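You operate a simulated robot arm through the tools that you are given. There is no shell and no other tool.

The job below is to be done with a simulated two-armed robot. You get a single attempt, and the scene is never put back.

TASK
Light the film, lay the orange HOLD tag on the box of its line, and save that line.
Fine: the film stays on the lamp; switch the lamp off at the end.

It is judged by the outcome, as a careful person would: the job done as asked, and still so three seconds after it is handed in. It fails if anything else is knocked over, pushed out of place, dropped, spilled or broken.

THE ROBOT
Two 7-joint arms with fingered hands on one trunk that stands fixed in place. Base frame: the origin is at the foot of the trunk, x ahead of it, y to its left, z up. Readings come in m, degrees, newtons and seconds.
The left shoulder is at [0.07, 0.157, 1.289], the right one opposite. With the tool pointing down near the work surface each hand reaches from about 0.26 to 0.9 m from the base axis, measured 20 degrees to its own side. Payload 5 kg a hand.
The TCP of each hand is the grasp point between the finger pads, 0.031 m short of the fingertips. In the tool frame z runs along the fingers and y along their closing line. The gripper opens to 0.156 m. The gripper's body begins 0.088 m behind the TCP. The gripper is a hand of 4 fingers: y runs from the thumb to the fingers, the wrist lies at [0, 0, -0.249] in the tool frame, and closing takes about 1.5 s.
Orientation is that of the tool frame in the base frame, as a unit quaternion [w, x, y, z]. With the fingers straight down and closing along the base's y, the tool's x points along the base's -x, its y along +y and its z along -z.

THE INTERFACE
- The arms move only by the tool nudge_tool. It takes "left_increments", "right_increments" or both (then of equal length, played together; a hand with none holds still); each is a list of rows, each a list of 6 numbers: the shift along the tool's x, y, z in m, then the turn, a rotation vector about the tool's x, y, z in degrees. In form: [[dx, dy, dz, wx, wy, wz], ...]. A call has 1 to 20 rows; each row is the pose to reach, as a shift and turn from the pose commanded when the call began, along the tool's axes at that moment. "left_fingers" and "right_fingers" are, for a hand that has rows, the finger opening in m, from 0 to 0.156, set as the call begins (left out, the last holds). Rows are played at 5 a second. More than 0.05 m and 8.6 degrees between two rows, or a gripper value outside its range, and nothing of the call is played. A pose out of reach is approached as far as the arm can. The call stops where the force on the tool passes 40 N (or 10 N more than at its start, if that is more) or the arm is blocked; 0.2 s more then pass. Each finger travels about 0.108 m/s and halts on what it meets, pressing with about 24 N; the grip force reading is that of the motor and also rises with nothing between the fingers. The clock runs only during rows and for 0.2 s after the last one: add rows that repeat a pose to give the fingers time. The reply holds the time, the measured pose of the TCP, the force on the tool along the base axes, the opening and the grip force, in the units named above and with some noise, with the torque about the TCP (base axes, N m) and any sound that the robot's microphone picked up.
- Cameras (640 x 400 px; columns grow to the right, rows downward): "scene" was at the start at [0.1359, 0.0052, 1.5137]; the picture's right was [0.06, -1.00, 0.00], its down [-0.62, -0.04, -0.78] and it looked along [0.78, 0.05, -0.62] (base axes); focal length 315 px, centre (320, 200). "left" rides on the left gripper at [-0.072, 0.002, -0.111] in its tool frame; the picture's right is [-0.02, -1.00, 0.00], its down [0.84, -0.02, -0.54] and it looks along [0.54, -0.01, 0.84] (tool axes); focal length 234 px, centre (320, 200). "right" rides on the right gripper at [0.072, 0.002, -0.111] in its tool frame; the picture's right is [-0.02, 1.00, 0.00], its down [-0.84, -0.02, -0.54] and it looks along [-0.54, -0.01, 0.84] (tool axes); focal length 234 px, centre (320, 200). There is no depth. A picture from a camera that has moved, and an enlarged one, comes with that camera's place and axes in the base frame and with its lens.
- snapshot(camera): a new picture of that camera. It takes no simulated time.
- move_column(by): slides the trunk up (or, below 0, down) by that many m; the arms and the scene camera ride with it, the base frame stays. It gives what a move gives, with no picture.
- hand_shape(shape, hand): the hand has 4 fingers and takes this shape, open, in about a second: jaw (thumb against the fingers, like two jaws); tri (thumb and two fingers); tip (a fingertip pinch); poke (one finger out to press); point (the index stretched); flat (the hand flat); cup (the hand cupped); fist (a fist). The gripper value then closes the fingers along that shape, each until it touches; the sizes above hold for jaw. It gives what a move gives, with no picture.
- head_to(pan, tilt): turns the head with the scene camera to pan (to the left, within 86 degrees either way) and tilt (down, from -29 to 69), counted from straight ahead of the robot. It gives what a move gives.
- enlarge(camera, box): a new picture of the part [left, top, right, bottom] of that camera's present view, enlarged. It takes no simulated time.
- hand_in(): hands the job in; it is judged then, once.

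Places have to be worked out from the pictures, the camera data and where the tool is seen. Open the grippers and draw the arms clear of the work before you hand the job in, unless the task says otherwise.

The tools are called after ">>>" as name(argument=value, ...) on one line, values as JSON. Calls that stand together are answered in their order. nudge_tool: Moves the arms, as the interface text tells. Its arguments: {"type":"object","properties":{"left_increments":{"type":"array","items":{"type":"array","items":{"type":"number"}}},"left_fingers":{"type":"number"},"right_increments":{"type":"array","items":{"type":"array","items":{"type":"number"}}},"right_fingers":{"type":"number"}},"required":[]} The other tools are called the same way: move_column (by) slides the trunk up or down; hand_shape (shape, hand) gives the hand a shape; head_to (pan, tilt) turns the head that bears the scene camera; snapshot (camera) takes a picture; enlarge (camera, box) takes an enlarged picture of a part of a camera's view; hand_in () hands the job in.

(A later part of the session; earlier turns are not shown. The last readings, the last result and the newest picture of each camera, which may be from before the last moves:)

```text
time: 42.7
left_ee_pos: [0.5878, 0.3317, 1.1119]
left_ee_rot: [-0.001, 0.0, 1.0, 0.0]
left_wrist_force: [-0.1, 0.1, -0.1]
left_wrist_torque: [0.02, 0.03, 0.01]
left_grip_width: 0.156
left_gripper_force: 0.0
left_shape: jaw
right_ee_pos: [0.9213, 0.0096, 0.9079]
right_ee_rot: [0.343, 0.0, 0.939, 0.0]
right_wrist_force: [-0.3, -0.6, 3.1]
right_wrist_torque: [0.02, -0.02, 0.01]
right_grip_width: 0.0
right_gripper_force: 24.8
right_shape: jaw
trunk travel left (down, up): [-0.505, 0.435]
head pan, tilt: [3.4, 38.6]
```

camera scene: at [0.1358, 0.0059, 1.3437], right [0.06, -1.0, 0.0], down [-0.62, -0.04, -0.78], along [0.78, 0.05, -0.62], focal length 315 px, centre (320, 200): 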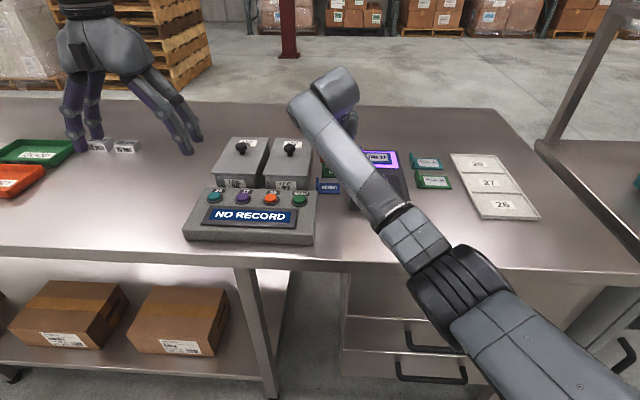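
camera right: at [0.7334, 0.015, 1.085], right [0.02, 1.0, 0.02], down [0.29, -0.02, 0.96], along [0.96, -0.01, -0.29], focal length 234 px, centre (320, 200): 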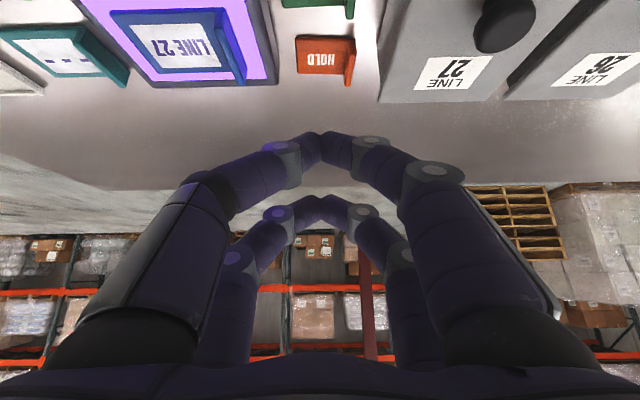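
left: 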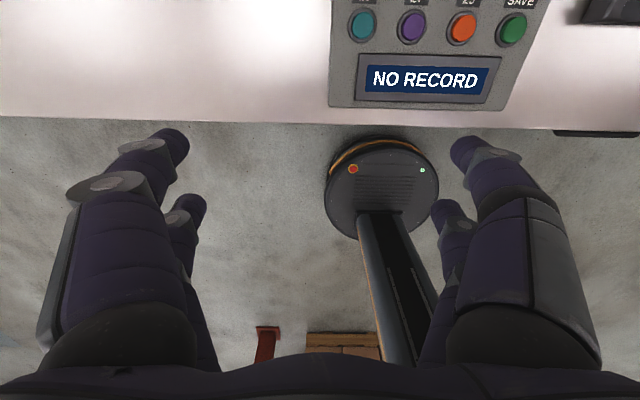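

Contact at 3 N. I'll press 1 mm more and drag 12 mm in +x as a test.

>>> nudge_tool(right_increments=[[0.00064, 0, 0.00077, 0, 0, 0], [-0.0009, 0, 0.00206, 0, 0, 0], [-0.00242, 0, 0.00334, 0, 0, 0], [-0.00395, 0, 0.00463, 0, 0, 0], [-0.00549, 0, 0.00591, 0, 0, 0], [-0.00702, 0, 0.0072, 0, 0, 0], [-0.00855, 0, 0.00849, 0, 0, 0]])

>>> enlarge(camera="right", box=[200, 30, 460, 230])

```text
time: 44.3
left_ee_pos: [0.587, 0.3308, 1.1139]
left_ee_rot: [0.0, -0.001, 1.0, 0.0]
left_wrist_force: [0.5, -0.4, -0.1]
left_wrist_torque: [-0.01, 0.01, -0.01]
left_grip_width: 0.1558
left_gripper_force: 0.0
left_shape: jaw
right_ee_pos: [0.9341, 0.0107, 0.9083]
right_ee_rot: [0.343, 0.0, 0.94, 0.0]
right_wrist_force: [-2.4, -2.4, 8.8]
right_wrist_torque: [0.02, 0.14, 0.1]
right_grip_width: 0.0001
right_gripper_force: 23.8
right_shape: jaw
trunk travel left (down, up): [-0.505, 0.435]
head pan, tilt: [3.4, 38.6]
```

```text
2.00 times, centred on (330, 130) of right
camera zoom: at [0.8068, 0.0129, 0.9466], right [0.02, 1.0, 0.02], down [0.29, -0.02, 0.96], along [0.96, -0.01, -0.29], focal length 468 px, centre (300, 340)
```

zoom: 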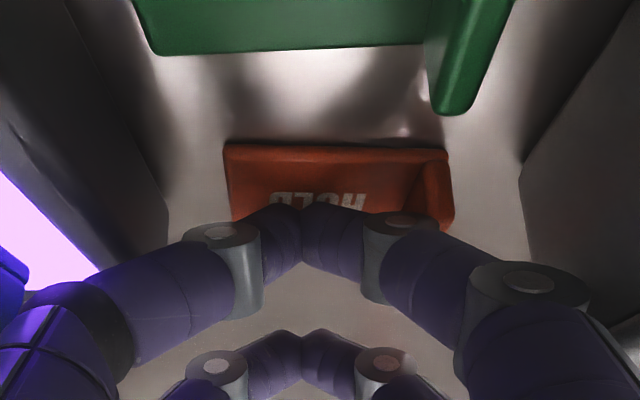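

The finger slid over the plate rather than dragging it (only ~2 mm). Instead I'll push the tag from its near edge: I lift, go back to hover above the gap between GOOD and HOLD at about (0.887, 0.004), and inspect.

>>> nudge_tool(right_increments=[[-0.0064, 0, -0.0077, 0, 0, 0], [-0.01286, 0, -0.01532, 0, 0, 0], [0.0, -0.003, -0.027, 0, 0, 0], [0.012, -0.005, -0.037, 0, 0, 0], [0.02008, -0.006, -0.04297, 0, 0, 0], [0.02008, -0.006, -0.04297, 0, 0, 0]])

>>> enlarge(camera="right", box=[180, 30, 460, 230])

>>> enlarge(camera="scene", box=[270, 100, 430, 210])

```text
time: 45.7
left_ee_pos: [0.5888, 0.3328, 1.1121]
left_ee_rot: [0.0, 0.0, 1.0, 0.0]
left_wrist_force: [0.4, 0.1, 0.3]
left_wrist_torque: [0.01, -0.01, 0.02]
left_grip_width: 0.1559
left_gripper_force: 0.0
left_shape: jaw
right_ee_pos: [0.8891, 0.0042, 0.9251]
right_ee_rot: [0.342, -0.002, 0.94, 0.001]
right_wrist_force: [-0.3, 0.2, -0.2]
right_wrist_torque: [-0.01, 0.0, -0.03]
right_grip_width: 0.0003
right_gripper_force: 24.0
right_shape: jaw
trunk travel left (down, up): [-0.505, 0.435]
head pan, tilt: [3.4, 38.6]
```

```text
2.00 times, centred on (320, 130) of right
camera zoom: at [0.7637, 0.0067, 0.9644], right [0.02, 1.0, 0.01], down [0.29, -0.02, 0.96], along [0.96, -0.01, -0.29], focal length 468 px, centre (320, 340)
```

zoom: 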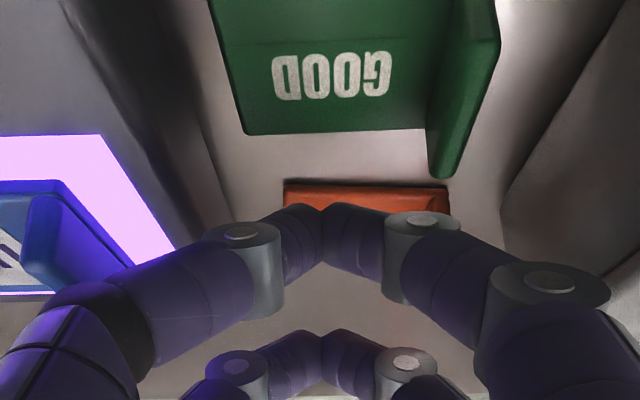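

```text
3.64 times, centred on (350, 155) of scene
camera zoom: at [0.136, 0.0055, 1.3437], right [0.06, -1.0, 0.0], down [-0.62, -0.04, -0.78], along [0.78, 0.05, -0.62], focal length 1145 px, centre (211, 364)
```

zoom: 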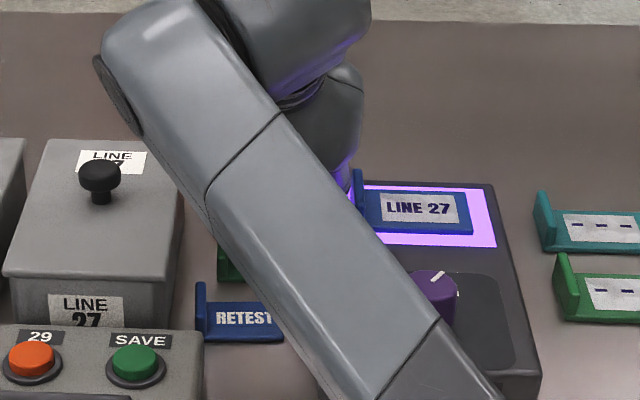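

From combined views the table is about z≈0.860, plate tops ≈0.868, and the gap between GOOD (far edge x≈0.874) and HOLD (near edge x≈0.908) is ~34 mm. I'll reduce tilt to 25° (keeps the knuckles above GOOD's tab) and put the tips above the gap centre.

>>> nudge_tool(right_increments=[[-0.0058, 0, 0.0048, 0, 7.5, 0], [-0.0115, 0, 0.0096, 0, 15, 0], [-0.0115, 0, 0.0096, 0, 15, 0]])

>>> enlarge(camera="right", box=[180, 30, 460, 230])

```text
time: 46.5
left_ee_pos: [0.5894, 0.3318, 1.1131]
left_ee_rot: [0.001, 0.0, 1.0, 0.0]
left_wrist_force: [-0.1, 0.6, 0.8]
left_wrist_torque: [0.01, 0.01, -0.01]
left_grip_width: 0.1559
left_gripper_force: 0.1
left_shape: jaw
right_ee_pos: [0.9057, 0.0033, 0.9269]
right_ee_rot: [0.216, -0.001, 0.976, 0.002]
right_wrist_force: [-0.5, -0.3, -0.3]
right_wrist_torque: [0.04, -0.01, 0.02]
right_grip_width: 0.0
right_gripper_force: 23.8
right_shape: jaw
trunk travel left (down, up): [-0.505, 0.435]
head pan, tilt: [3.4, 38.6]
```

```text
2.00 times, centred on (320, 130) of right
camera zoom: at [0.7937, 0.006, 0.9965], right [0.02, 1.0, 0.01], down [0.53, -0.02, 0.85], along [0.85, -0.01, -0.53], focal length 468 px, centre (320, 340)
```

zoom: 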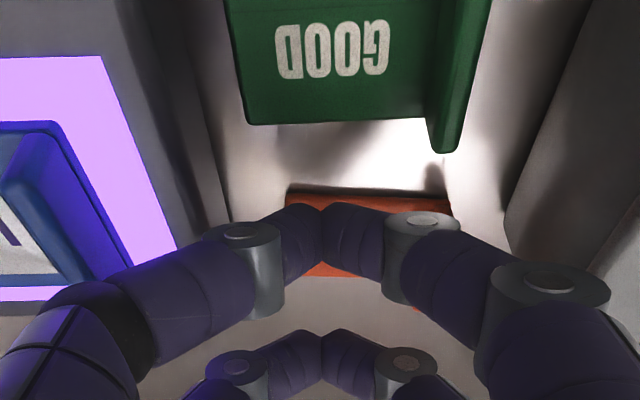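

The tips are centred over the gap with ~5–9 mm to spare on each side. Descending 15 mm first and checking forces.

>>> nudge_tool(right_increments=[[0.0021, 0, 0.0045, 0, 0, 0], [0.0042, 0, 0.0091, 0, 0, 0], [0.0063, 0, 0.0136, 0, 0, 0], [0.0063, 0, 0.0136, 0, 0, 0]])

>>> enlarge(camera="right", box=[180, 30, 460, 230])

```text
time: 47.5
left_ee_pos: [0.5879, 0.3325, 1.1114]
left_ee_rot: [0.0, 0.0, 1.0, 0.0]
left_wrist_force: [0.1, 0.7, 0.5]
left_wrist_torque: [0.01, -0.02, -0.02]
left_grip_width: 0.1558
left_gripper_force: 0.1
left_shape: jaw
right_ee_pos: [0.9067, 0.0051, 0.913]
right_ee_rot: [0.217, -0.001, 0.976, 0.0]
right_wrist_force: [-0.6, -0.6, -0.2]
right_wrist_torque: [0.01, 0.01, 0.0]
right_grip_width: 0.0
right_gripper_force: 24.6
right_shape: jaw
trunk travel left (down, up): [-0.505, 0.435]
head pan, tilt: [3.4, 38.6]
```

```text
2.00 times, centred on (320, 130) of right
camera zoom: at [0.795, 0.0073, 0.982], right [0.02, 1.0, 0.01], down [0.53, -0.02, 0.85], along [0.85, -0.01, -0.53], focal length 468 px, centre (320, 340)
```

zoom: 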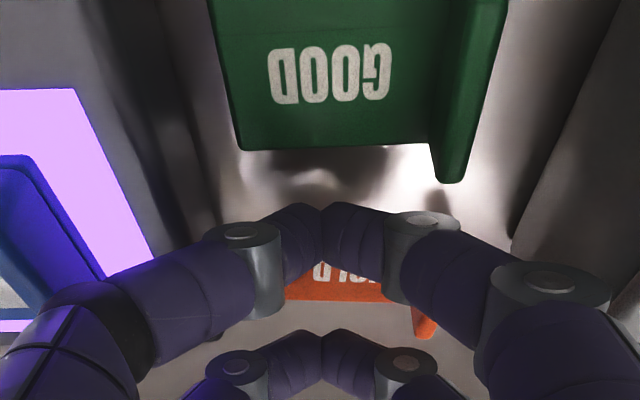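

No contact. Continuing down 6 mm.

>>> nudge_tool(right_increments=[[0.0009, 0, 0.0018, 0, 0, 0], [0.0017, 0, 0.0036, 0, 0, 0], [0.0025, 0, 0.0054, 0, 0, 0], [0.0025, 0, 0.0054, 0, 0, 0]])

```text
time: 48.5
left_ee_pos: [0.5896, 0.3313, 1.1125]
left_ee_rot: [0.0, 0.0, 1.0, -0.001]
left_wrist_force: [-0.5, 0.1, -0.3]
left_wrist_torque: [0.03, -0.02, 0.0]
left_grip_width: 0.1559
left_gripper_force: 0.1
left_shape: jaw
right_ee_pos: [0.9069, 0.0042, 0.9057]
right_ee_rot: [0.216, -0.001, 0.976, 0.0]
right_wrist_force: [0.2, 1.2, 0.4]
right_wrist_torque: [0.02, 0.02, -0.03]
right_grip_width: 0.0001
right_gripper_force: 24.0
right_shape: jaw
trunk travel left (down, up): [-0.505, 0.435]
head pan, tilt: [3.4, 38.6]
```

We're now below plate-top level without contact, i.e. in the gap. Another 3 mm down.

>>> nudge_tool(right_increments=[[0.0006, 0, 0.0014, 0, 0, 0], [0.0013, 0, 0.0027, 0, 0, 0], [0.0013, 0, 0.0027, 0, 0, 0]])

```text
time: 49.3
left_ee_pos: [0.5881, 0.3322, 1.1124]
left_ee_rot: [0.0, 0.0, 1.0, 0.0]
left_wrist_force: [0.0, 0.1, -0.2]
left_wrist_torque: [-0.01, -0.01, 0.02]
left_grip_width: 0.156
left_gripper_force: 0.0
left_shape: jaw
right_ee_pos: [0.905, 0.0043, 0.9035]
right_ee_rot: [0.217, 0.0, 0.976, -0.001]
right_wrist_force: [0.0, -1.0, -0.2]
right_wrist_torque: [0.0, -0.06, 0.02]
right_grip_width: 0.0002
right_gripper_force: 23.8
right_shape: jaw
trunk travel left (down, up): [-0.505, 0.435]
head pan, tilt: [3.4, 38.6]
```

Still free. 2 mm further to get the tips nearly to the table.

>>> nudge_tool(right_increments=[[0.0004, 0, 0.0009, 0, 0, 0], [0.0008, 0, 0.0018, 0, 0, 0], [0.0008, 0, 0.0018, 0, 0, 0]])

>>> enlarge(camera="right", box=[180, 30, 460, 230])

```text
time: 50.1
left_ee_pos: [0.5875, 0.3323, 1.1129]
left_ee_rot: [0.0, 0.001, 1.0, 0.001]
left_wrist_force: [0.0, -0.1, 0.0]
left_wrist_torque: [0.01, 0.01, 0.03]
left_grip_width: 0.1557
left_gripper_force: 0.1
left_shape: jaw
right_ee_pos: [0.9055, 0.0054, 0.9023]
right_ee_rot: [0.217, -0.001, 0.976, 0.0]
right_wrist_force: [0.3, 0.0, 4.6]
right_wrist_torque: [-0.03, 0.06, 0.01]
right_grip_width: 0.0001
right_gripper_force: 24.2
right_shape: jaw
trunk travel left (down, up): [-0.505, 0.435]
head pan, tilt: [3.4, 38.6]
```

```text
2.00 times, centred on (320, 130) of right
camera zoom: at [0.7936, 0.0073, 0.9719], right [0.02, 1.0, 0.01], down [0.53, -0.02, 0.85], along [0.85, -0.01, -0.53], focal length 468 px, centre (320, 340)
```

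zoom: 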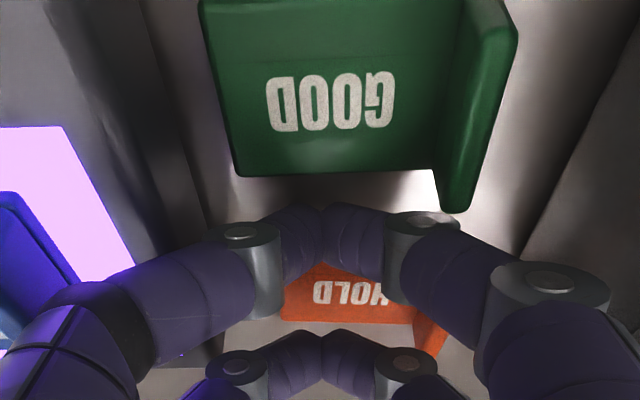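

Table contact at TCP z≈0.902 (plate ≈5 mm thick). I'll rise ~1 mm and push 14 mm in +x against HOLD's near edge.

>>> nudge_tool(right_increments=[[-0.0005, 0, -0.0011, 0, 0, 0], [-0.0028, 0, 0.0, 0, 0, 0], [-0.005, 0, 0.001, 0, 0, 0], [-0.0073, 0, 0.0021, 0, 0, 0], [-0.0096, 0, 0.0031, 0, 0, 0], [-0.0132, 0, 0.0048, 0, 0, 0]])

>>> enlarge(camera="right", box=[180, 30, 460, 230])

```text
time: 51.5
left_ee_pos: [0.5879, 0.332, 1.1122]
left_ee_rot: [0.0, 0.0, 1.0, 0.0]
left_wrist_force: [0.4, 0.6, -0.3]
left_wrist_torque: [-0.03, 0.0, -0.01]
left_grip_width: 0.1559
left_gripper_force: 0.0
left_shape: jaw
right_ee_pos: [0.9214, 0.005, 0.9018]
right_ee_rot: [0.217, -0.001, 0.976, 0.001]
right_wrist_force: [0.0, -0.8, 2.9]
right_wrist_torque: [-0.03, 0.06, -0.03]
right_grip_width: 0.0002
right_gripper_force: 24.3
right_shape: jaw
trunk travel left (down, up): [-0.505, 0.435]
head pan, tilt: [3.4, 38.6]
```

```text
2.00 times, centred on (320, 130) of right
camera zoom: at [0.808, 0.0069, 0.972], right [0.02, 1.0, 0.01], down [0.53, -0.02, 0.85], along [0.85, -0.01, -0.53], focal length 468 px, centre (320, 340)
```

zoom: 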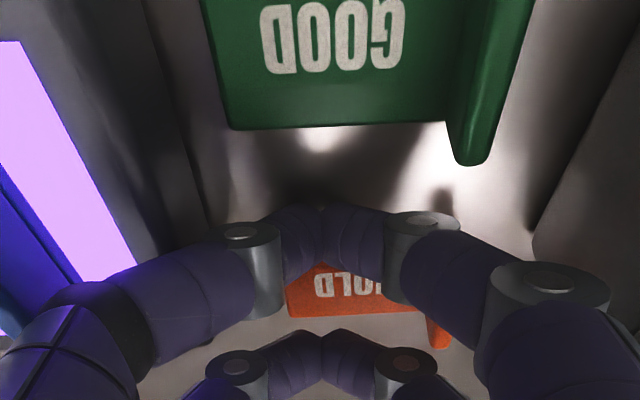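

The tag moves with the fingers now (its far edge went from ~0.947 to ~0.957). Pushing another 18 mm.

>>> nudge_tool(right_increments=[[-0.0029, 0, 0.0008, 0, 0, 0], [-0.0057, 0, 0.0021, 0, 0, 0], [-0.0084, 0, 0.0034, 0, 0, 0], [-0.0111, 0, 0.0047, 0, 0, 0], [-0.0138, 0, 0.0059, 0, 0, 0], [-0.0165, 0, 0.0072, 0, 0, 0]])

>>> enlarge(camera="right", box=[180, 30, 460, 230])

```text
time: 52.9
left_ee_pos: [0.5883, 0.3323, 1.1132]
left_ee_rot: [0.001, 0.0, 1.0, -0.001]
left_wrist_force: [0.4, -0.3, 0.0]
left_wrist_torque: [0.02, 0.0, 0.0]
left_grip_width: 0.1557
left_gripper_force: 0.1
left_shape: jaw
right_ee_pos: [0.9248, 0.0019, 0.9027]
right_ee_rot: [0.22, -0.002, 0.976, 0.0]
right_wrist_force: [1.0, 3.0, 7.8]
right_wrist_torque: [-0.11, 0.13, -0.02]
right_grip_width: 0.0002
right_gripper_force: 24.0
right_shape: jaw
right hand out of reach, approached as far as the arm can: row 2, 3, 4, 5, 6
trunk travel left (down, up): [-0.505, 0.435]
head pan, tilt: [3.4, 38.6]
```

```text
2.00 times, centred on (320, 130) of right
camera zoom: at [0.8135, 0.005, 0.972], right [0.02, 1.0, 0.01], down [0.53, -0.02, 0.85], along [0.85, -0.01, -0.53], focal length 468 px, centre (320, 340)
```

zoom: 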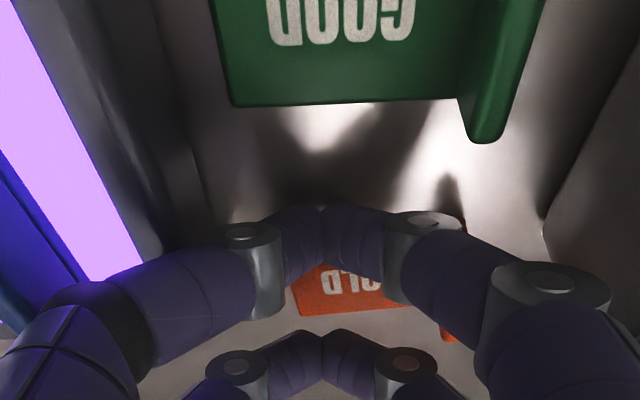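

The arm hit its reach limit at this tilt. I'll back off slightly and lift a few millimetres to re-reference, then re-tilt to 40° which reaches farther.

>>> nudge_tool(right_increments=[[0.0038, 0, -0.0061, 0, 0, 0], [0.0092, 0, -0.0087, 0, 0, 0], [0.0092, 0, -0.0087, 0, 0, 0]])

>>> enlarge(camera="right", box=[180, 30, 460, 230])

```text
time: 53.7
left_ee_pos: [0.589, 0.333, 1.1113]
left_ee_rot: [0.0, 0.0, 1.0, 0.001]
left_wrist_force: [0.2, 0.5, -0.2]
left_wrist_torque: [-0.02, 0.03, 0.01]
left_grip_width: 0.1558
left_gripper_force: 0.0
left_shape: jaw
right_ee_pos: [0.9194, 0.0018, 0.903]
right_ee_rot: [0.217, -0.002, 0.976, 0.0]
right_wrist_force: [-0.8, 4.3, 2.0]
right_wrist_torque: [-0.03, 0.09, -0.14]
right_grip_width: 0.0
right_gripper_force: 24.1
right_shape: jaw
right hand out of reach, approached as far as the arm can: row 2, 3
trunk travel left (down, up): [-0.505, 0.435]
head pan, tilt: [3.4, 38.6]
```

```text
2.00 times, centred on (320, 130) of right
camera zoom: at [0.8072, 0.0046, 0.9734], right [0.02, 1.0, 0.01], down [0.53, -0.02, 0.85], along [0.85, -0.01, -0.53], focal length 468 px, centre (320, 340)
```

zoom: 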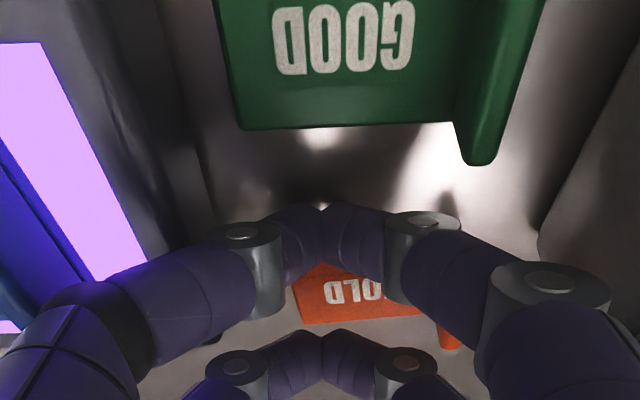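

There is a 4 N sideways force: the thumb-side knuckle is probably brushing the lamp. I'll back away: 18 mm back from the commanded pose, 3 mm toward +y, 6 mm up.

>>> nudge_tool(right_increments=[[0.0048, 0.002, -0.0043, 0, 0, 0], [0.0096, 0.003, -0.0085, 0, 0, 0], [0.0144, 0.003, -0.0128, 0, 0, 0], [0.0144, 0.003, -0.0128, 0, 0, 0]])

>>> enlarge(camera="right", box=[180, 30, 460, 230])

>>> snapshot(camera="scene")

```text
time: 54.7
left_ee_pos: [0.5878, 0.3318, 1.1137]
left_ee_rot: [0.0, 0.0, 1.0, 0.0]
left_wrist_force: [0.6, 0.2, -0.3]
left_wrist_torque: [0.0, -0.01, 0.02]
left_grip_width: 0.1559
left_gripper_force: 0.0
left_shape: jaw
right_ee_pos: [0.9192, 0.0014, 0.9029]
right_ee_rot: [0.217, -0.002, 0.976, 0.001]
right_wrist_force: [-0.8, 2.6, 1.8]
right_wrist_torque: [-0.02, 0.06, -0.08]
right_grip_width: 0.0
right_gripper_force: 23.7
right_shape: jaw
right hand out of reach, approached as far as the arm can: row 1, 2, 3, 4
trunk travel left (down, up): [-0.505, 0.435]
head pan, tilt: [3.4, 38.6]
```

```text
2.00 times, centred on (320, 130) of right
camera zoom: at [0.8075, 0.0042, 0.9738], right [0.02, 1.0, 0.01], down [0.53, -0.02, 0.85], along [0.85, -0.01, -0.53], focal length 468 px, centre (320, 340)
```

zoom: 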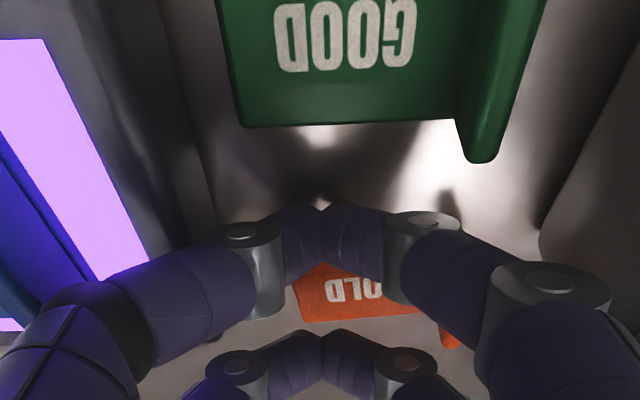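

```text
taken
camera scene: at [0.1355, 0.0059, 1.3437], right [0.06, -1.0, 0.0], down [-0.62, -0.04, -0.78], along [0.78, 0.05, -0.62], focal length 315 px, centre (320, 200)
```

scene: 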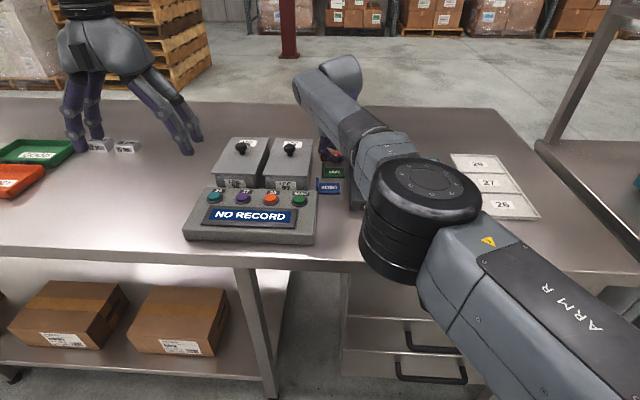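

The arm posture has folded near its limit and rejects even nearby poses. I'll lift the hand straight up ~4 cm with a slight retreat to free it.

>>> nudge_tool(right_increments=[[-0.002, 0.001, -0.01, 0, 0, 0], [-0.004, 0.002, -0.02, 0, 0, 0], [-0.006, 0.003, -0.03, 0, 0, 0], [-0.0079, 0.004, -0.0405, 0, 0, 0], [-0.0079, 0.004, -0.0405, 0, 0, 0]])

>>> snapshot(camera="scene")

```text
time: 55.9
left_ee_pos: [0.5908, 0.3316, 1.1109]
left_ee_rot: [-0.002, 0.001, 1.0, -0.001]
left_wrist_force: [0.0, 0.3, 0.1]
left_wrist_torque: [0.05, 0.04, 0.02]
left_grip_width: 0.1563
left_gripper_force: 0.1
left_shape: jaw
right_ee_pos: [0.9177, -0.0087, 0.9425]
right_ee_rot: [0.217, 0.011, 0.976, -0.002]
right_wrist_force: [-0.2, -0.4, -0.2]
right_wrist_torque: [-0.01, 0.02, 0.01]
right_grip_width: 0.0
right_gripper_force: 24.1
right_shape: jaw
right hand out of reach, approached as far as the arm can: row 1, 2, 3, 4, 5
trunk travel left (down, up): [-0.505, 0.435]
head pan, tilt: [3.4, 38.6]
```

```text
taken
camera scene: at [0.1377, 0.0046, 1.3435], right [0.06, -1.0, 0.0], down [-0.62, -0.04, -0.78], along [0.78, 0.05, -0.63], focal length 315 px, centre (320, 200)
```

scene: 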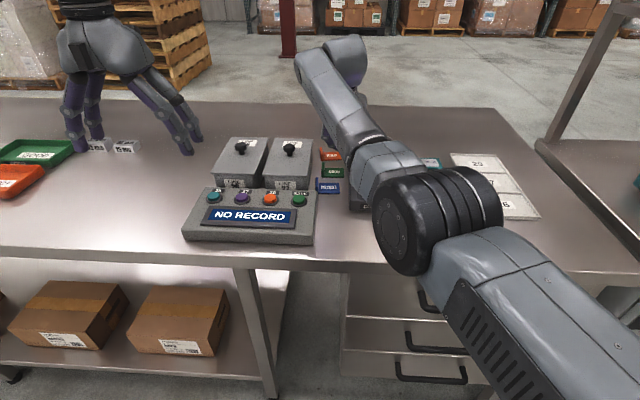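

The hand is now clear above the tags (no force) but the arm is still in an awkward posture. I'll retreat it well back and up to a comfortable pose.

>>> nudge_tool(right_increments=[[0.001, -0.002, -0.028, 0, 0, 0], [0.002, -0.005, -0.056, 0, 0, 0], [0.002, -0.008, -0.084, 0, 0, 0], [0.003, -0.01, -0.112, 0, 0, 0], [0.003, -0.01, -0.112, 0, 0, 0]])

>>> snapshot(camera="scene")

>>> snapshot(camera="right")

```text
time: 57.1
left_ee_pos: [0.5889, 0.3317, 1.1123]
left_ee_rot: [0.0, 0.0, 1.0, 0.0]
left_wrist_force: [-0.5, -0.3, -0.7]
left_wrist_torque: [0.04, 0.05, 0.0]
left_grip_width: 0.156
left_gripper_force: 0.0
left_shape: jaw
right_ee_pos: [0.8598, -0.0031, 1.0443]
right_ee_rot: [0.216, -0.002, 0.976, 0.0]
right_wrist_force: [0.6, 0.6, -0.8]
right_wrist_torque: [-0.01, -0.03, 0.04]
right_grip_width: 0.0
right_gripper_force: 23.8
right_shape: jaw
trunk travel left (down, up): [-0.505, 0.435]
head pan, tilt: [3.4, 38.6]
```

```text
taken
camera scene: at [0.1364, 0.0055, 1.3436], right [0.06, -1.0, 0.0], down [-0.62, -0.04, -0.78], along [0.78, 0.05, -0.62], focal length 315 px, centre (320, 200)
```

scene: 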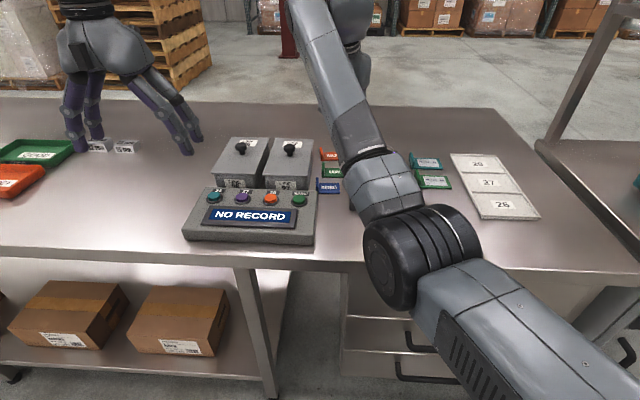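

```text
taken
camera right: at [0.7476, -0.0004, 1.1135], right [0.02, 1.0, 0.01], down [0.53, -0.02, 0.85], along [0.85, -0.01, -0.53], focal length 234 px, centre (320, 200)
```

right: 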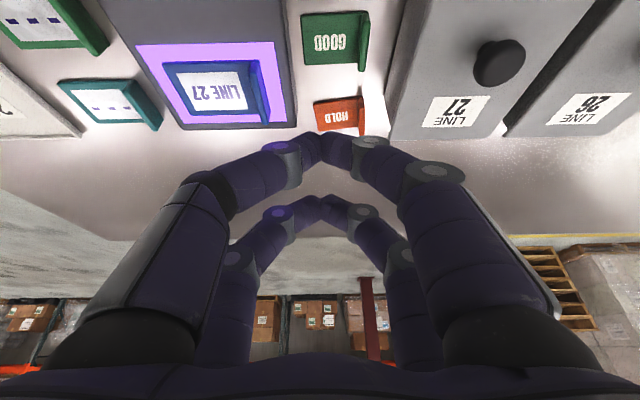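

The arm is back in a comfortable posture. Let me zoom on HOLD, lamp and box to see the new tag position and that nothing else moved.

>>> enlarge(camera="right", box=[230, 0, 430, 150])

>>> enlarge(camera="scene", box=[305, 140, 375, 200])

```text
2.67 times, centred on (330, 75) of right
camera zoom: at [0.7476, -0.0004, 1.1135], right [0.02, 1.0, 0.01], down [0.53, -0.02, 0.85], along [0.85, -0.01, -0.53], focal length 624 px, centre (293, 533)
```

zoom: 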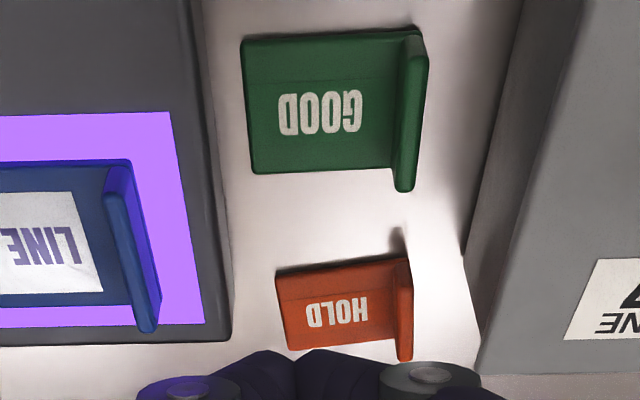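

```text
6.67 times, centred on (340, 170) of scene
camera zoom: at [0.1364, 0.0055, 1.3436], right [0.06, -1.0, 0.0], down [-0.62, -0.04, -0.78], along [0.78, 0.05, -0.62], focal length 2100 px, centre (187, 400)
```

zoom: 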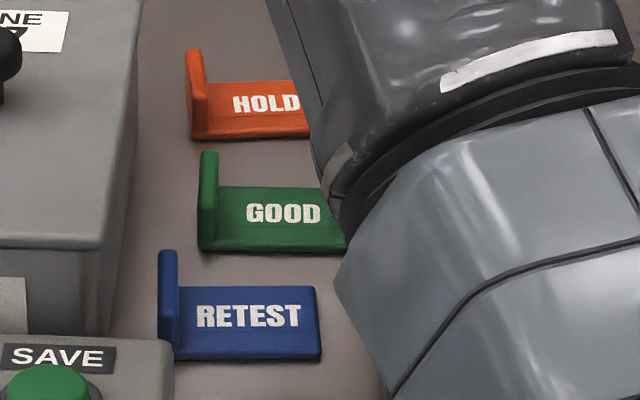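

HOLD has moved to x≈0.922–0.964, tilted ~5°; lamp and GOOD look in place. At 40° tilt I have more reach, so I'll re-enter the gap behind HOLD at (0.90, 0.012) with that tilt to push it ~3 cm further into the open.

>>> nudge_tool(right_increments=[[-0.0005, 0.004, 0.025, 0, -5, 0], [-0.001, 0.008, 0.05, 0, -10, 0], [-0.0014, 0.012, 0.075, 0, -15, 0], [-0.0018, 0.015, 0.1001, 0, -15, 0], [-0.0018, 0.015, 0.1001, 0, -15, 0]])

>>> enlarge(camera="right", box=[180, 30, 460, 230])

>>> snapshot(camera="scene")

```text
time: 58.3
left_ee_pos: [0.588, 0.3324, 1.113]
left_ee_rot: [0.0, 0.0, 1.0, 0.001]
left_wrist_force: [0.0, -0.6, 0.1]
left_wrist_torque: [0.0, -0.02, 0.02]
left_grip_width: 0.1557
left_gripper_force: 0.0
left_shape: jaw
right_ee_pos: [0.9022, 0.011, 0.9551]
right_ee_rot: [0.343, -0.001, 0.939, 0.0]
right_wrist_force: [-0.3, -0.3, 0.2]
right_wrist_torque: [0.02, -0.01, 0.06]
right_grip_width: 0.0002
right_gripper_force: 24.1
right_shape: jaw
trunk travel left (down, up): [-0.505, 0.435]
head pan, tilt: [3.4, 38.6]
```

```text
2.00 times, centred on (320, 130) of right
camera zoom: at [0.7753, 0.0132, 0.993], right [0.02, 1.0, 0.02], down [0.29, -0.02, 0.96], along [0.96, -0.01, -0.29], focal length 468 px, centre (320, 340)
```

zoom: 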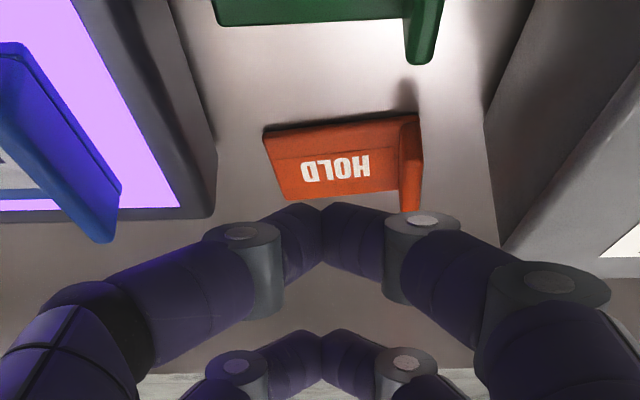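

```text
taken
camera scene: at [0.1352, 0.0054, 1.3438], right [0.06, -1.0, 0.0], down [-0.62, -0.04, -0.78], along [0.78, 0.05, -0.62], focal length 315 px, centre (320, 200)
```

scene: 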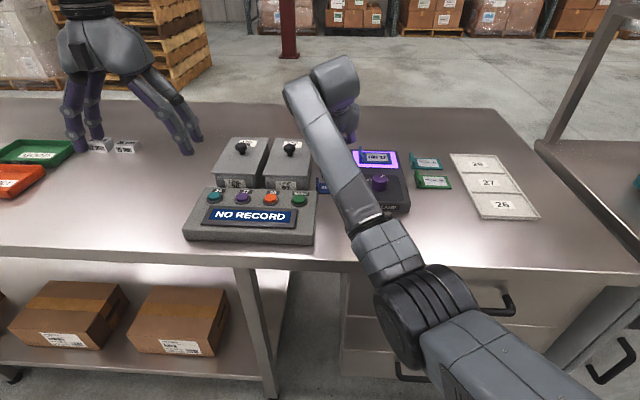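

The tips are ~1.5 cm behind HOLD's near edge and clear of lamp and box. Descending 35 mm, then finely.

>>> nudge_tool(right_increments=[[0.0064, 0, 0.0077, 0, 0, 0], [0.0129, 0, 0.0153, 0, 0, 0], [0.0193, 0, 0.023, 0, 0, 0], [0.0225, 0, 0.0268, 0, 0, 0], [0.0225, 0, 0.0268, 0, 0, 0]])

>>> enlarge(camera="right", box=[180, 30, 460, 230])

```text
time: 59.5
left_ee_pos: [0.588, 0.3324, 1.1123]
left_ee_rot: [0.0, 0.0, 1.0, 0.0]
left_wrist_force: [0.3, 0.0, 0.8]
left_wrist_torque: [0.03, 0.02, 0.0]
left_grip_width: 0.1558
left_gripper_force: 0.0
left_shape: jaw
right_ee_pos: [0.9026, 0.0097, 0.9189]
right_ee_rot: [0.342, -0.002, 0.94, 0.001]
right_wrist_force: [-0.1, -0.2, 0.6]
right_wrist_torque: [0.0, 0.0, 0.02]
right_grip_width: 0.0004
right_gripper_force: 23.9
right_shape: jaw
trunk travel left (down, up): [-0.505, 0.435]
head pan, tilt: [3.4, 38.6]
```

```text
2.00 times, centred on (320, 130) of right
camera zoom: at [0.7762, 0.0133, 0.9574], right [0.02, 1.0, 0.02], down [0.29, -0.02, 0.96], along [0.96, -0.01, -0.29], focal length 468 px, centre (320, 340)
```

zoom: 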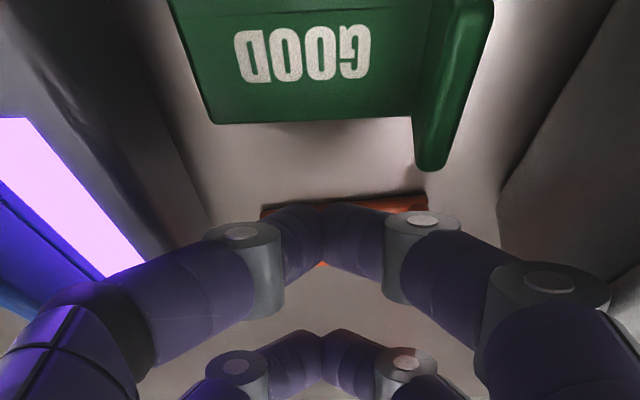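

Clear so far. Descending another 11 mm to just above the table.

>>> nudge_tool(right_increments=[[0.0026, 0, 0.0031, 0, 0, 0], [0.0051, 0, 0.0061, 0, 0, 0], [0.0071, 0, 0.0084, 0, 0, 0], [0.0071, 0, 0.0084, 0, 0, 0]])

```text
time: 60.5
left_ee_pos: [0.5895, 0.3323, 1.1117]
left_ee_rot: [0.0, -0.001, 1.0, 0.0]
left_wrist_force: [-0.5, -0.3, -1.0]
left_wrist_torque: [0.02, -0.02, -0.01]
left_grip_width: 0.1562
left_gripper_force: 0.1
left_shape: jaw
right_ee_pos: [0.9031, 0.0107, 0.9081]
right_ee_rot: [0.342, -0.001, 0.94, 0.001]
right_wrist_force: [-0.7, 0.2, 0.5]
right_wrist_torque: [-0.01, 0.0, -0.01]
right_grip_width: 0.0
right_gripper_force: 24.6
right_shape: jaw
trunk travel left (down, up): [-0.505, 0.435]
head pan, tilt: [3.4, 38.6]
```

No contact; 2.5 mm further down.

>>> nudge_tool(right_increments=[[0.0008, 0, 0.001, 0, 0, 0], [0.0016, 0, 0.0019, 0, 0, 0], [0.0016, 0, 0.0019, 0, 0, 0]])

```text
time: 61.3
left_ee_pos: [0.589, 0.332, 1.1123]
left_ee_rot: [-0.001, -0.001, 1.0, 0.0]
left_wrist_force: [0.4, 0.8, 0.0]
left_wrist_torque: [-0.02, 0.0, -0.01]
left_grip_width: 0.1558
left_gripper_force: 0.1
left_shape: jaw
right_ee_pos: [0.9019, 0.0102, 0.9048]
right_ee_rot: [0.342, 0.0, 0.94, 0.0]
right_wrist_force: [0.5, 0.6, 0.6]
right_wrist_torque: [0.01, -0.03, 0.0]
right_grip_width: 0.0
right_gripper_force: 24.1
right_shape: jaw
trunk travel left (down, up): [-0.505, 0.435]
head pan, tilt: [3.4, 38.6]
```

Tips are ~4 mm below plate-top level. Pushing 24 mm in +x now.

>>> nudge_tool(right_increments=[[-0.0024, 0, 0.0033, 0, 0, 0], [-0.0055, 0, 0.0059, 0, 0, 0], [-0.0085, 0, 0.0085, 0, 0, 0], [-0.0116, 0, 0.0111, 0, 0, 0], [-0.0147, 0, 0.0136, 0, 0, 0], [-0.0177, 0, 0.0162, 0, 0, 0]])

>>> enlarge(camera="right", box=[180, 30, 460, 230])

```text
time: 62.7
left_ee_pos: [0.5885, 0.3322, 1.1125]
left_ee_rot: [0.0, 0.0, 1.0, 0.0]
left_wrist_force: [0.0, -0.3, -0.5]
left_wrist_torque: [0.0, -0.01, 0.04]
left_grip_width: 0.1559
left_gripper_force: 0.0
left_shape: jaw
right_ee_pos: [0.9269, 0.0103, 0.9053]
right_ee_rot: [0.342, -0.002, 0.94, 0.0]
right_wrist_force: [-0.3, 0.3, 1.5]
right_wrist_torque: [-0.04, 0.03, 0.0]
right_grip_width: 0.0
right_gripper_force: 24.2
right_shape: jaw
trunk travel left (down, up): [-0.505, 0.435]
head pan, tilt: [3.4, 38.6]
```

```text
2.00 times, centred on (320, 130) of right
camera zoom: at [0.8001, 0.0128, 0.9435], right [0.02, 1.0, 0.01], down [0.29, -0.02, 0.96], along [0.96, -0.01, -0.29], focal length 468 px, centre (320, 340)
```

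zoom: 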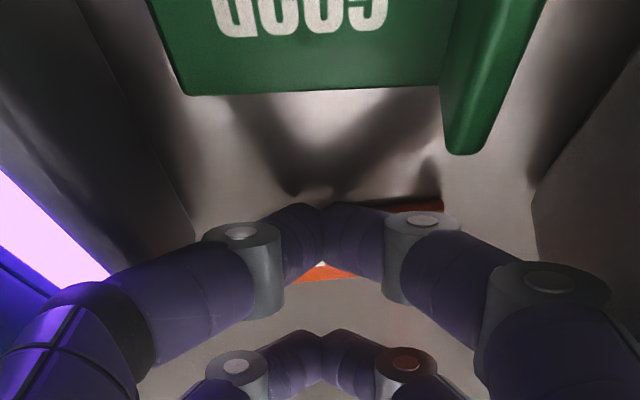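

The tag is moving along. Pushing another 22 mm.

>>> nudge_tool(right_increments=[[-0.0031, 0, 0.0026, 0, 0, 0], [-0.0061, 0, 0.0051, 0, 0, 0], [-0.0092, 0, 0.0077, 0, 0, 0], [-0.0123, 0, 0.0103, 0, 0, 0], [-0.0153, 0, 0.0129, 0, 0, 0], [-0.0169, 0, 0.0141, 0, 0, 0]])

>>> enlarge(camera="right", box=[180, 30, 460, 230])

>>> snapshot(camera="scene")

```text
time: 64.1
left_ee_pos: [0.5882, 0.3319, 1.1121]
left_ee_rot: [0.0, 0.0, 1.0, 0.0]
left_wrist_force: [0.4, 0.2, 0.0]
left_wrist_torque: [-0.03, 0.01, 0.0]
left_grip_width: 0.1562
left_gripper_force: 0.0
left_shape: jaw
right_ee_pos: [0.9493, 0.0104, 0.9052]
right_ee_rot: [0.342, -0.002, 0.94, 0.0]
right_wrist_force: [-1.1, -0.4, 1.3]
right_wrist_torque: [0.03, 0.04, 0.02]
right_grip_width: 0.0001
right_gripper_force: 24.1
right_shape: jaw
trunk travel left (down, up): [-0.505, 0.435]
head pan, tilt: [3.4, 38.6]
```

```text
2.00 times, centred on (320, 130) of right
camera zoom: at [0.8226, 0.0141, 0.9434], right [0.02, 1.0, 0.01], down [0.29, -0.02, 0.96], along [0.96, -0.01, -0.29], focal length 468 px, centre (320, 340)
```

zoom: 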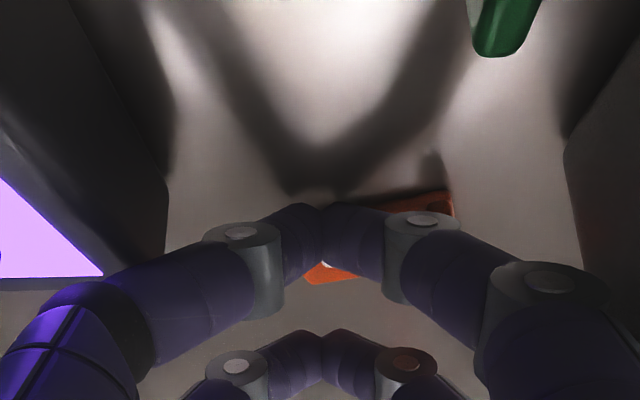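

```text
taken
camera scene: at [0.1357, 0.0054, 1.3437], right [0.06, -1.0, 0.0], down [-0.62, -0.04, -0.78], along [0.78, 0.05, -0.62], focal length 315 px, centre (320, 200)
```

scene: 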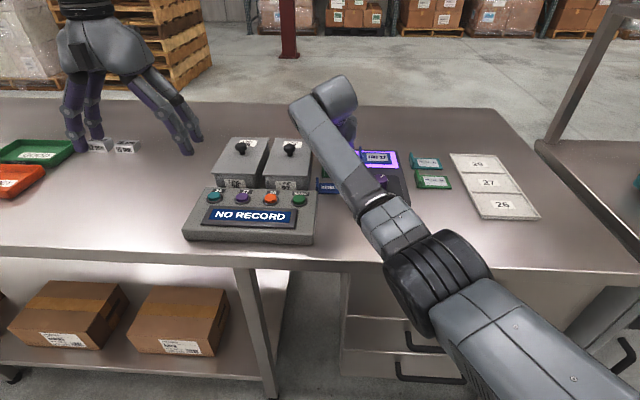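

The tag is now well behind the lamp and box, turned ~12° (its +y end lags). I'll back off 12 mm, shift 8.5 mm toward +y, and push again to square it up and bring it a little farther out.

>>> nudge_tool(right_increments=[[0.0046, 0, -0.0039, 0, 0, 0], [0.0092, 0.002, -0.0077, 0, 0, 0], [0.0092, 0.0085, -0.0077, 0, 0, 0], [0.0046, 0.0085, -0.0039, 0, 0, 0], [0.0015, 0.0085, -0.0013, 0, 0, 0], [-0.0015, 0.0085, 0.0013, 0, 0, 0], [-0.0046, 0.0085, 0.0039, 0, 0, 0]])

>>> enlarge(camera="right", box=[180, 30, 460, 230])

```text
time: 65.7
left_ee_pos: [0.5889, 0.333, 1.1133]
left_ee_rot: [0.0, 0.0, 1.0, 0.0]
left_wrist_force: [-0.3, -1.0, -0.3]
left_wrist_torque: [-0.01, -0.02, 0.05]
left_grip_width: 0.156
left_gripper_force: 0.0
left_shape: jaw
right_ee_pos: [0.9555, 0.0201, 0.906]
right_ee_rot: [0.342, -0.002, 0.94, 0.001]
right_wrist_force: [-0.7, -0.2, 0.4]
right_wrist_torque: [0.02, 0.02, 0.0]
right_grip_width: 0.0
right_gripper_force: 23.9
right_shape: jaw
trunk travel left (down, up): [-0.505, 0.435]
head pan, tilt: [3.4, 38.6]
```

```text
2.00 times, centred on (320, 130) of right
camera zoom: at [0.8289, 0.0222, 0.9436], right [0.02, 1.0, 0.01], down [0.29, -0.02, 0.96], along [0.96, -0.01, -0.29], focal length 468 px, centre (320, 340)
```

zoom: 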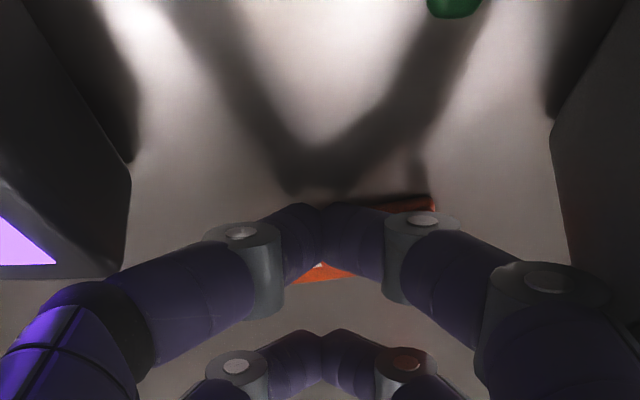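

Good. I'll lift the right hand up and back to view the tag.

>>> nudge_tool(right_increments=[[-0.0065, 0, -0.0077, 0, 0, 0], [-0.0195, 0, -0.035, 0, 0, 0], [-0.032, 0, -0.07, 0, 0, 0], [-0.045, 0, -0.108, 0, 0, 0], [-0.0582, 0, -0.1471, 0, 0, 0], [-0.0582, 0, -0.1471, 0, 0, 0]])

>>> snapshot(camera="right")

>>> enlarge(camera="right", box=[230, 0, 430, 150])

```text
time: 67.1
left_ee_pos: [0.5893, 0.3321, 1.1116]
left_ee_rot: [-0.001, 0.0, 1.0, 0.0]
left_wrist_force: [1.0, -0.7, 0.3]
left_wrist_torque: [-0.01, 0.0, -0.02]
left_grip_width: 0.1561
left_gripper_force: 0.1
left_shape: jaw
right_ee_pos: [0.9065, 0.0195, 1.0542]
right_ee_rot: [0.341, -0.001, 0.94, 0.0]
right_wrist_force: [-0.1, 0.1, -0.3]
right_wrist_torque: [0.01, -0.02, 0.01]
right_grip_width: 0.0
right_gripper_force: 23.9
right_shape: jaw
trunk travel left (down, up): [-0.505, 0.435]
head pan, tilt: [3.4, 38.6]
```

```text
taken
camera right: at [0.7804, 0.0209, 1.0927], right [0.02, 1.0, 0.02], down [0.29, -0.02, 0.96], along [0.96, -0.01, -0.29], focal length 234 px, centre (320, 200)
```

right: 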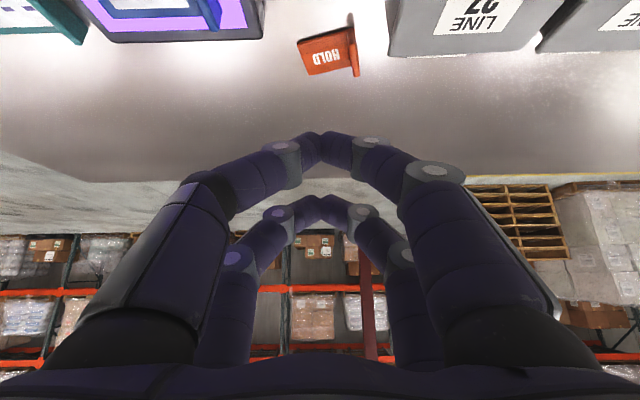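

```text
2.67 times, centred on (330, 75) of right
camera zoom: at [0.7804, 0.0209, 1.0927], right [0.02, 1.0, 0.02], down [0.29, -0.02, 0.96], along [0.96, -0.01, -0.29], focal length 624 px, centre (293, 533)
```

zoom: 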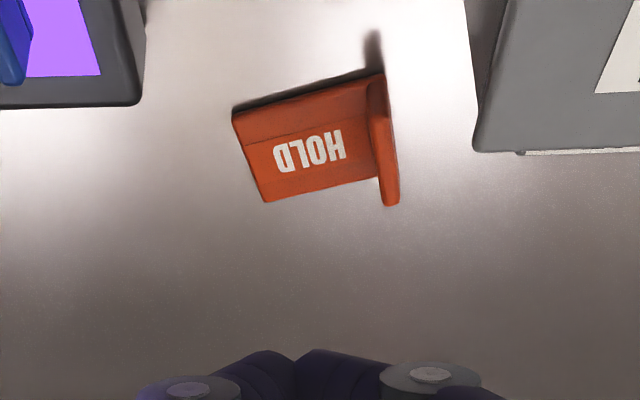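

The HOLD tag now stands free behind lamp and box: its tab runs from about (0.953, 0.051) to (0.995, 0.063). The left arm reaches that best, so I first withdraw the right hand to the right side, untilting it.

>>> nudge_tool(right_increments=[[0.0, -0.01, -0.04, 0, 0, 0], [0.015, -0.035, -0.065, 0, 5, 0], [0.03, -0.065, -0.09, 0, 10, 0], [0.045, -0.095, -0.11, 0, 15, 0], [0.06, -0.125, -0.13, 0, 20, 0], [0.075, -0.15, -0.15, 0, 25, 0], [0.09, -0.18, -0.17, 0, 30, 0], [0.1018, -0.205, -0.185, 0, 35, 0], [0.1018, -0.22, -0.1899, 0, 40, 0], [0.1018, -0.22, -0.1899, 0, 40, 0]], right_fingers=0.07)

>>> snapshot(camera="scene")

>>> enlarge(camera="scene", box=[200, 110, 420, 250])

```text
time: 69.3
left_ee_pos: [0.5885, 0.3327, 1.112]
left_ee_rot: [0.0, 0.001, 1.0, 0.0]
left_wrist_force: [-0.6, 0.0, -0.2]
left_wrist_torque: [-0.01, 0.01, 0.0]
left_grip_width: 0.1557
left_gripper_force: 0.1
left_shape: jaw
right_ee_pos: [0.7064, -0.2013, 1.1336]
right_ee_rot: [0.0, -0.001, 1.0, 0.0]
right_wrist_force: [0.3, -0.4, 0.0]
right_wrist_torque: [-0.02, 0.01, 0.0]
right_grip_width: 0.0699
right_gripper_force: 0.0
right_shape: jaw
trunk travel left (down, up): [-0.505, 0.435]
head pan, tilt: [3.4, 38.6]
```

```text
taken
camera scene: at [0.1357, 0.0054, 1.3437], right [0.06, -1.0, 0.0], down [-0.62, -0.04, -0.78], along [0.78, 0.05, -0.62], focal length 315 px, centre (320, 200)
```

scene: 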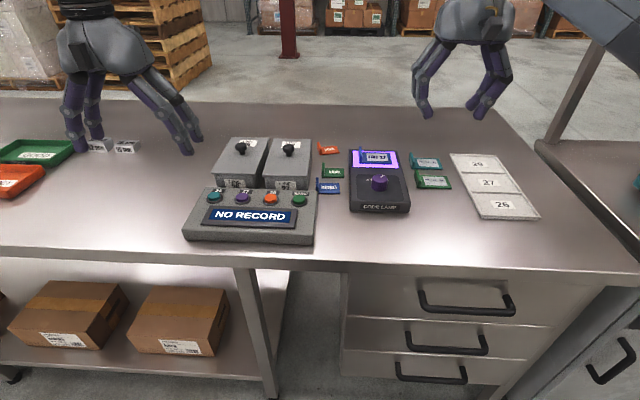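

```text
2.86 times, centred on (310, 180) of scene
camera zoom: at [0.1357, 0.0054, 1.3437], right [0.06, -1.0, 0.0], down [-0.62, -0.04, -0.78], along [0.78, 0.05, -0.62], focal length 900 px, centre (349, 257)
```

zoom: 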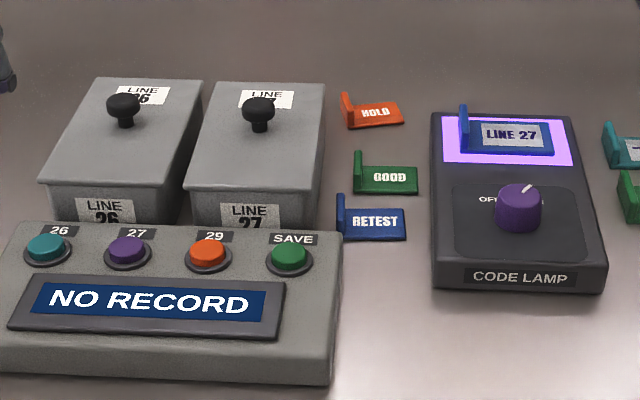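

Everything else is in place. I'll enlarge HOLD in the scene view to cross-check its tab position.

>>> enlarge(camera="scene", box=[305, 135, 353, 167])

```text
12.50 times, centred on (329, 151) of scene
camera zoom: at [0.1357, 0.0054, 1.3437], right [0.06, -1.0, 0.0], down [-0.62, -0.04, -0.78], along [0.78, 0.05, -0.62], focal length 3937 px, centre (208, 812)
```

zoom: 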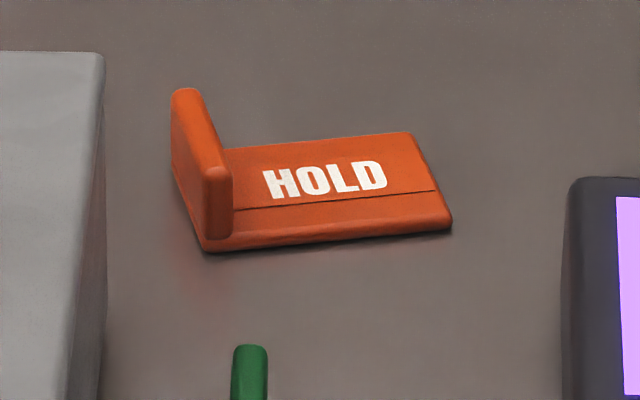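

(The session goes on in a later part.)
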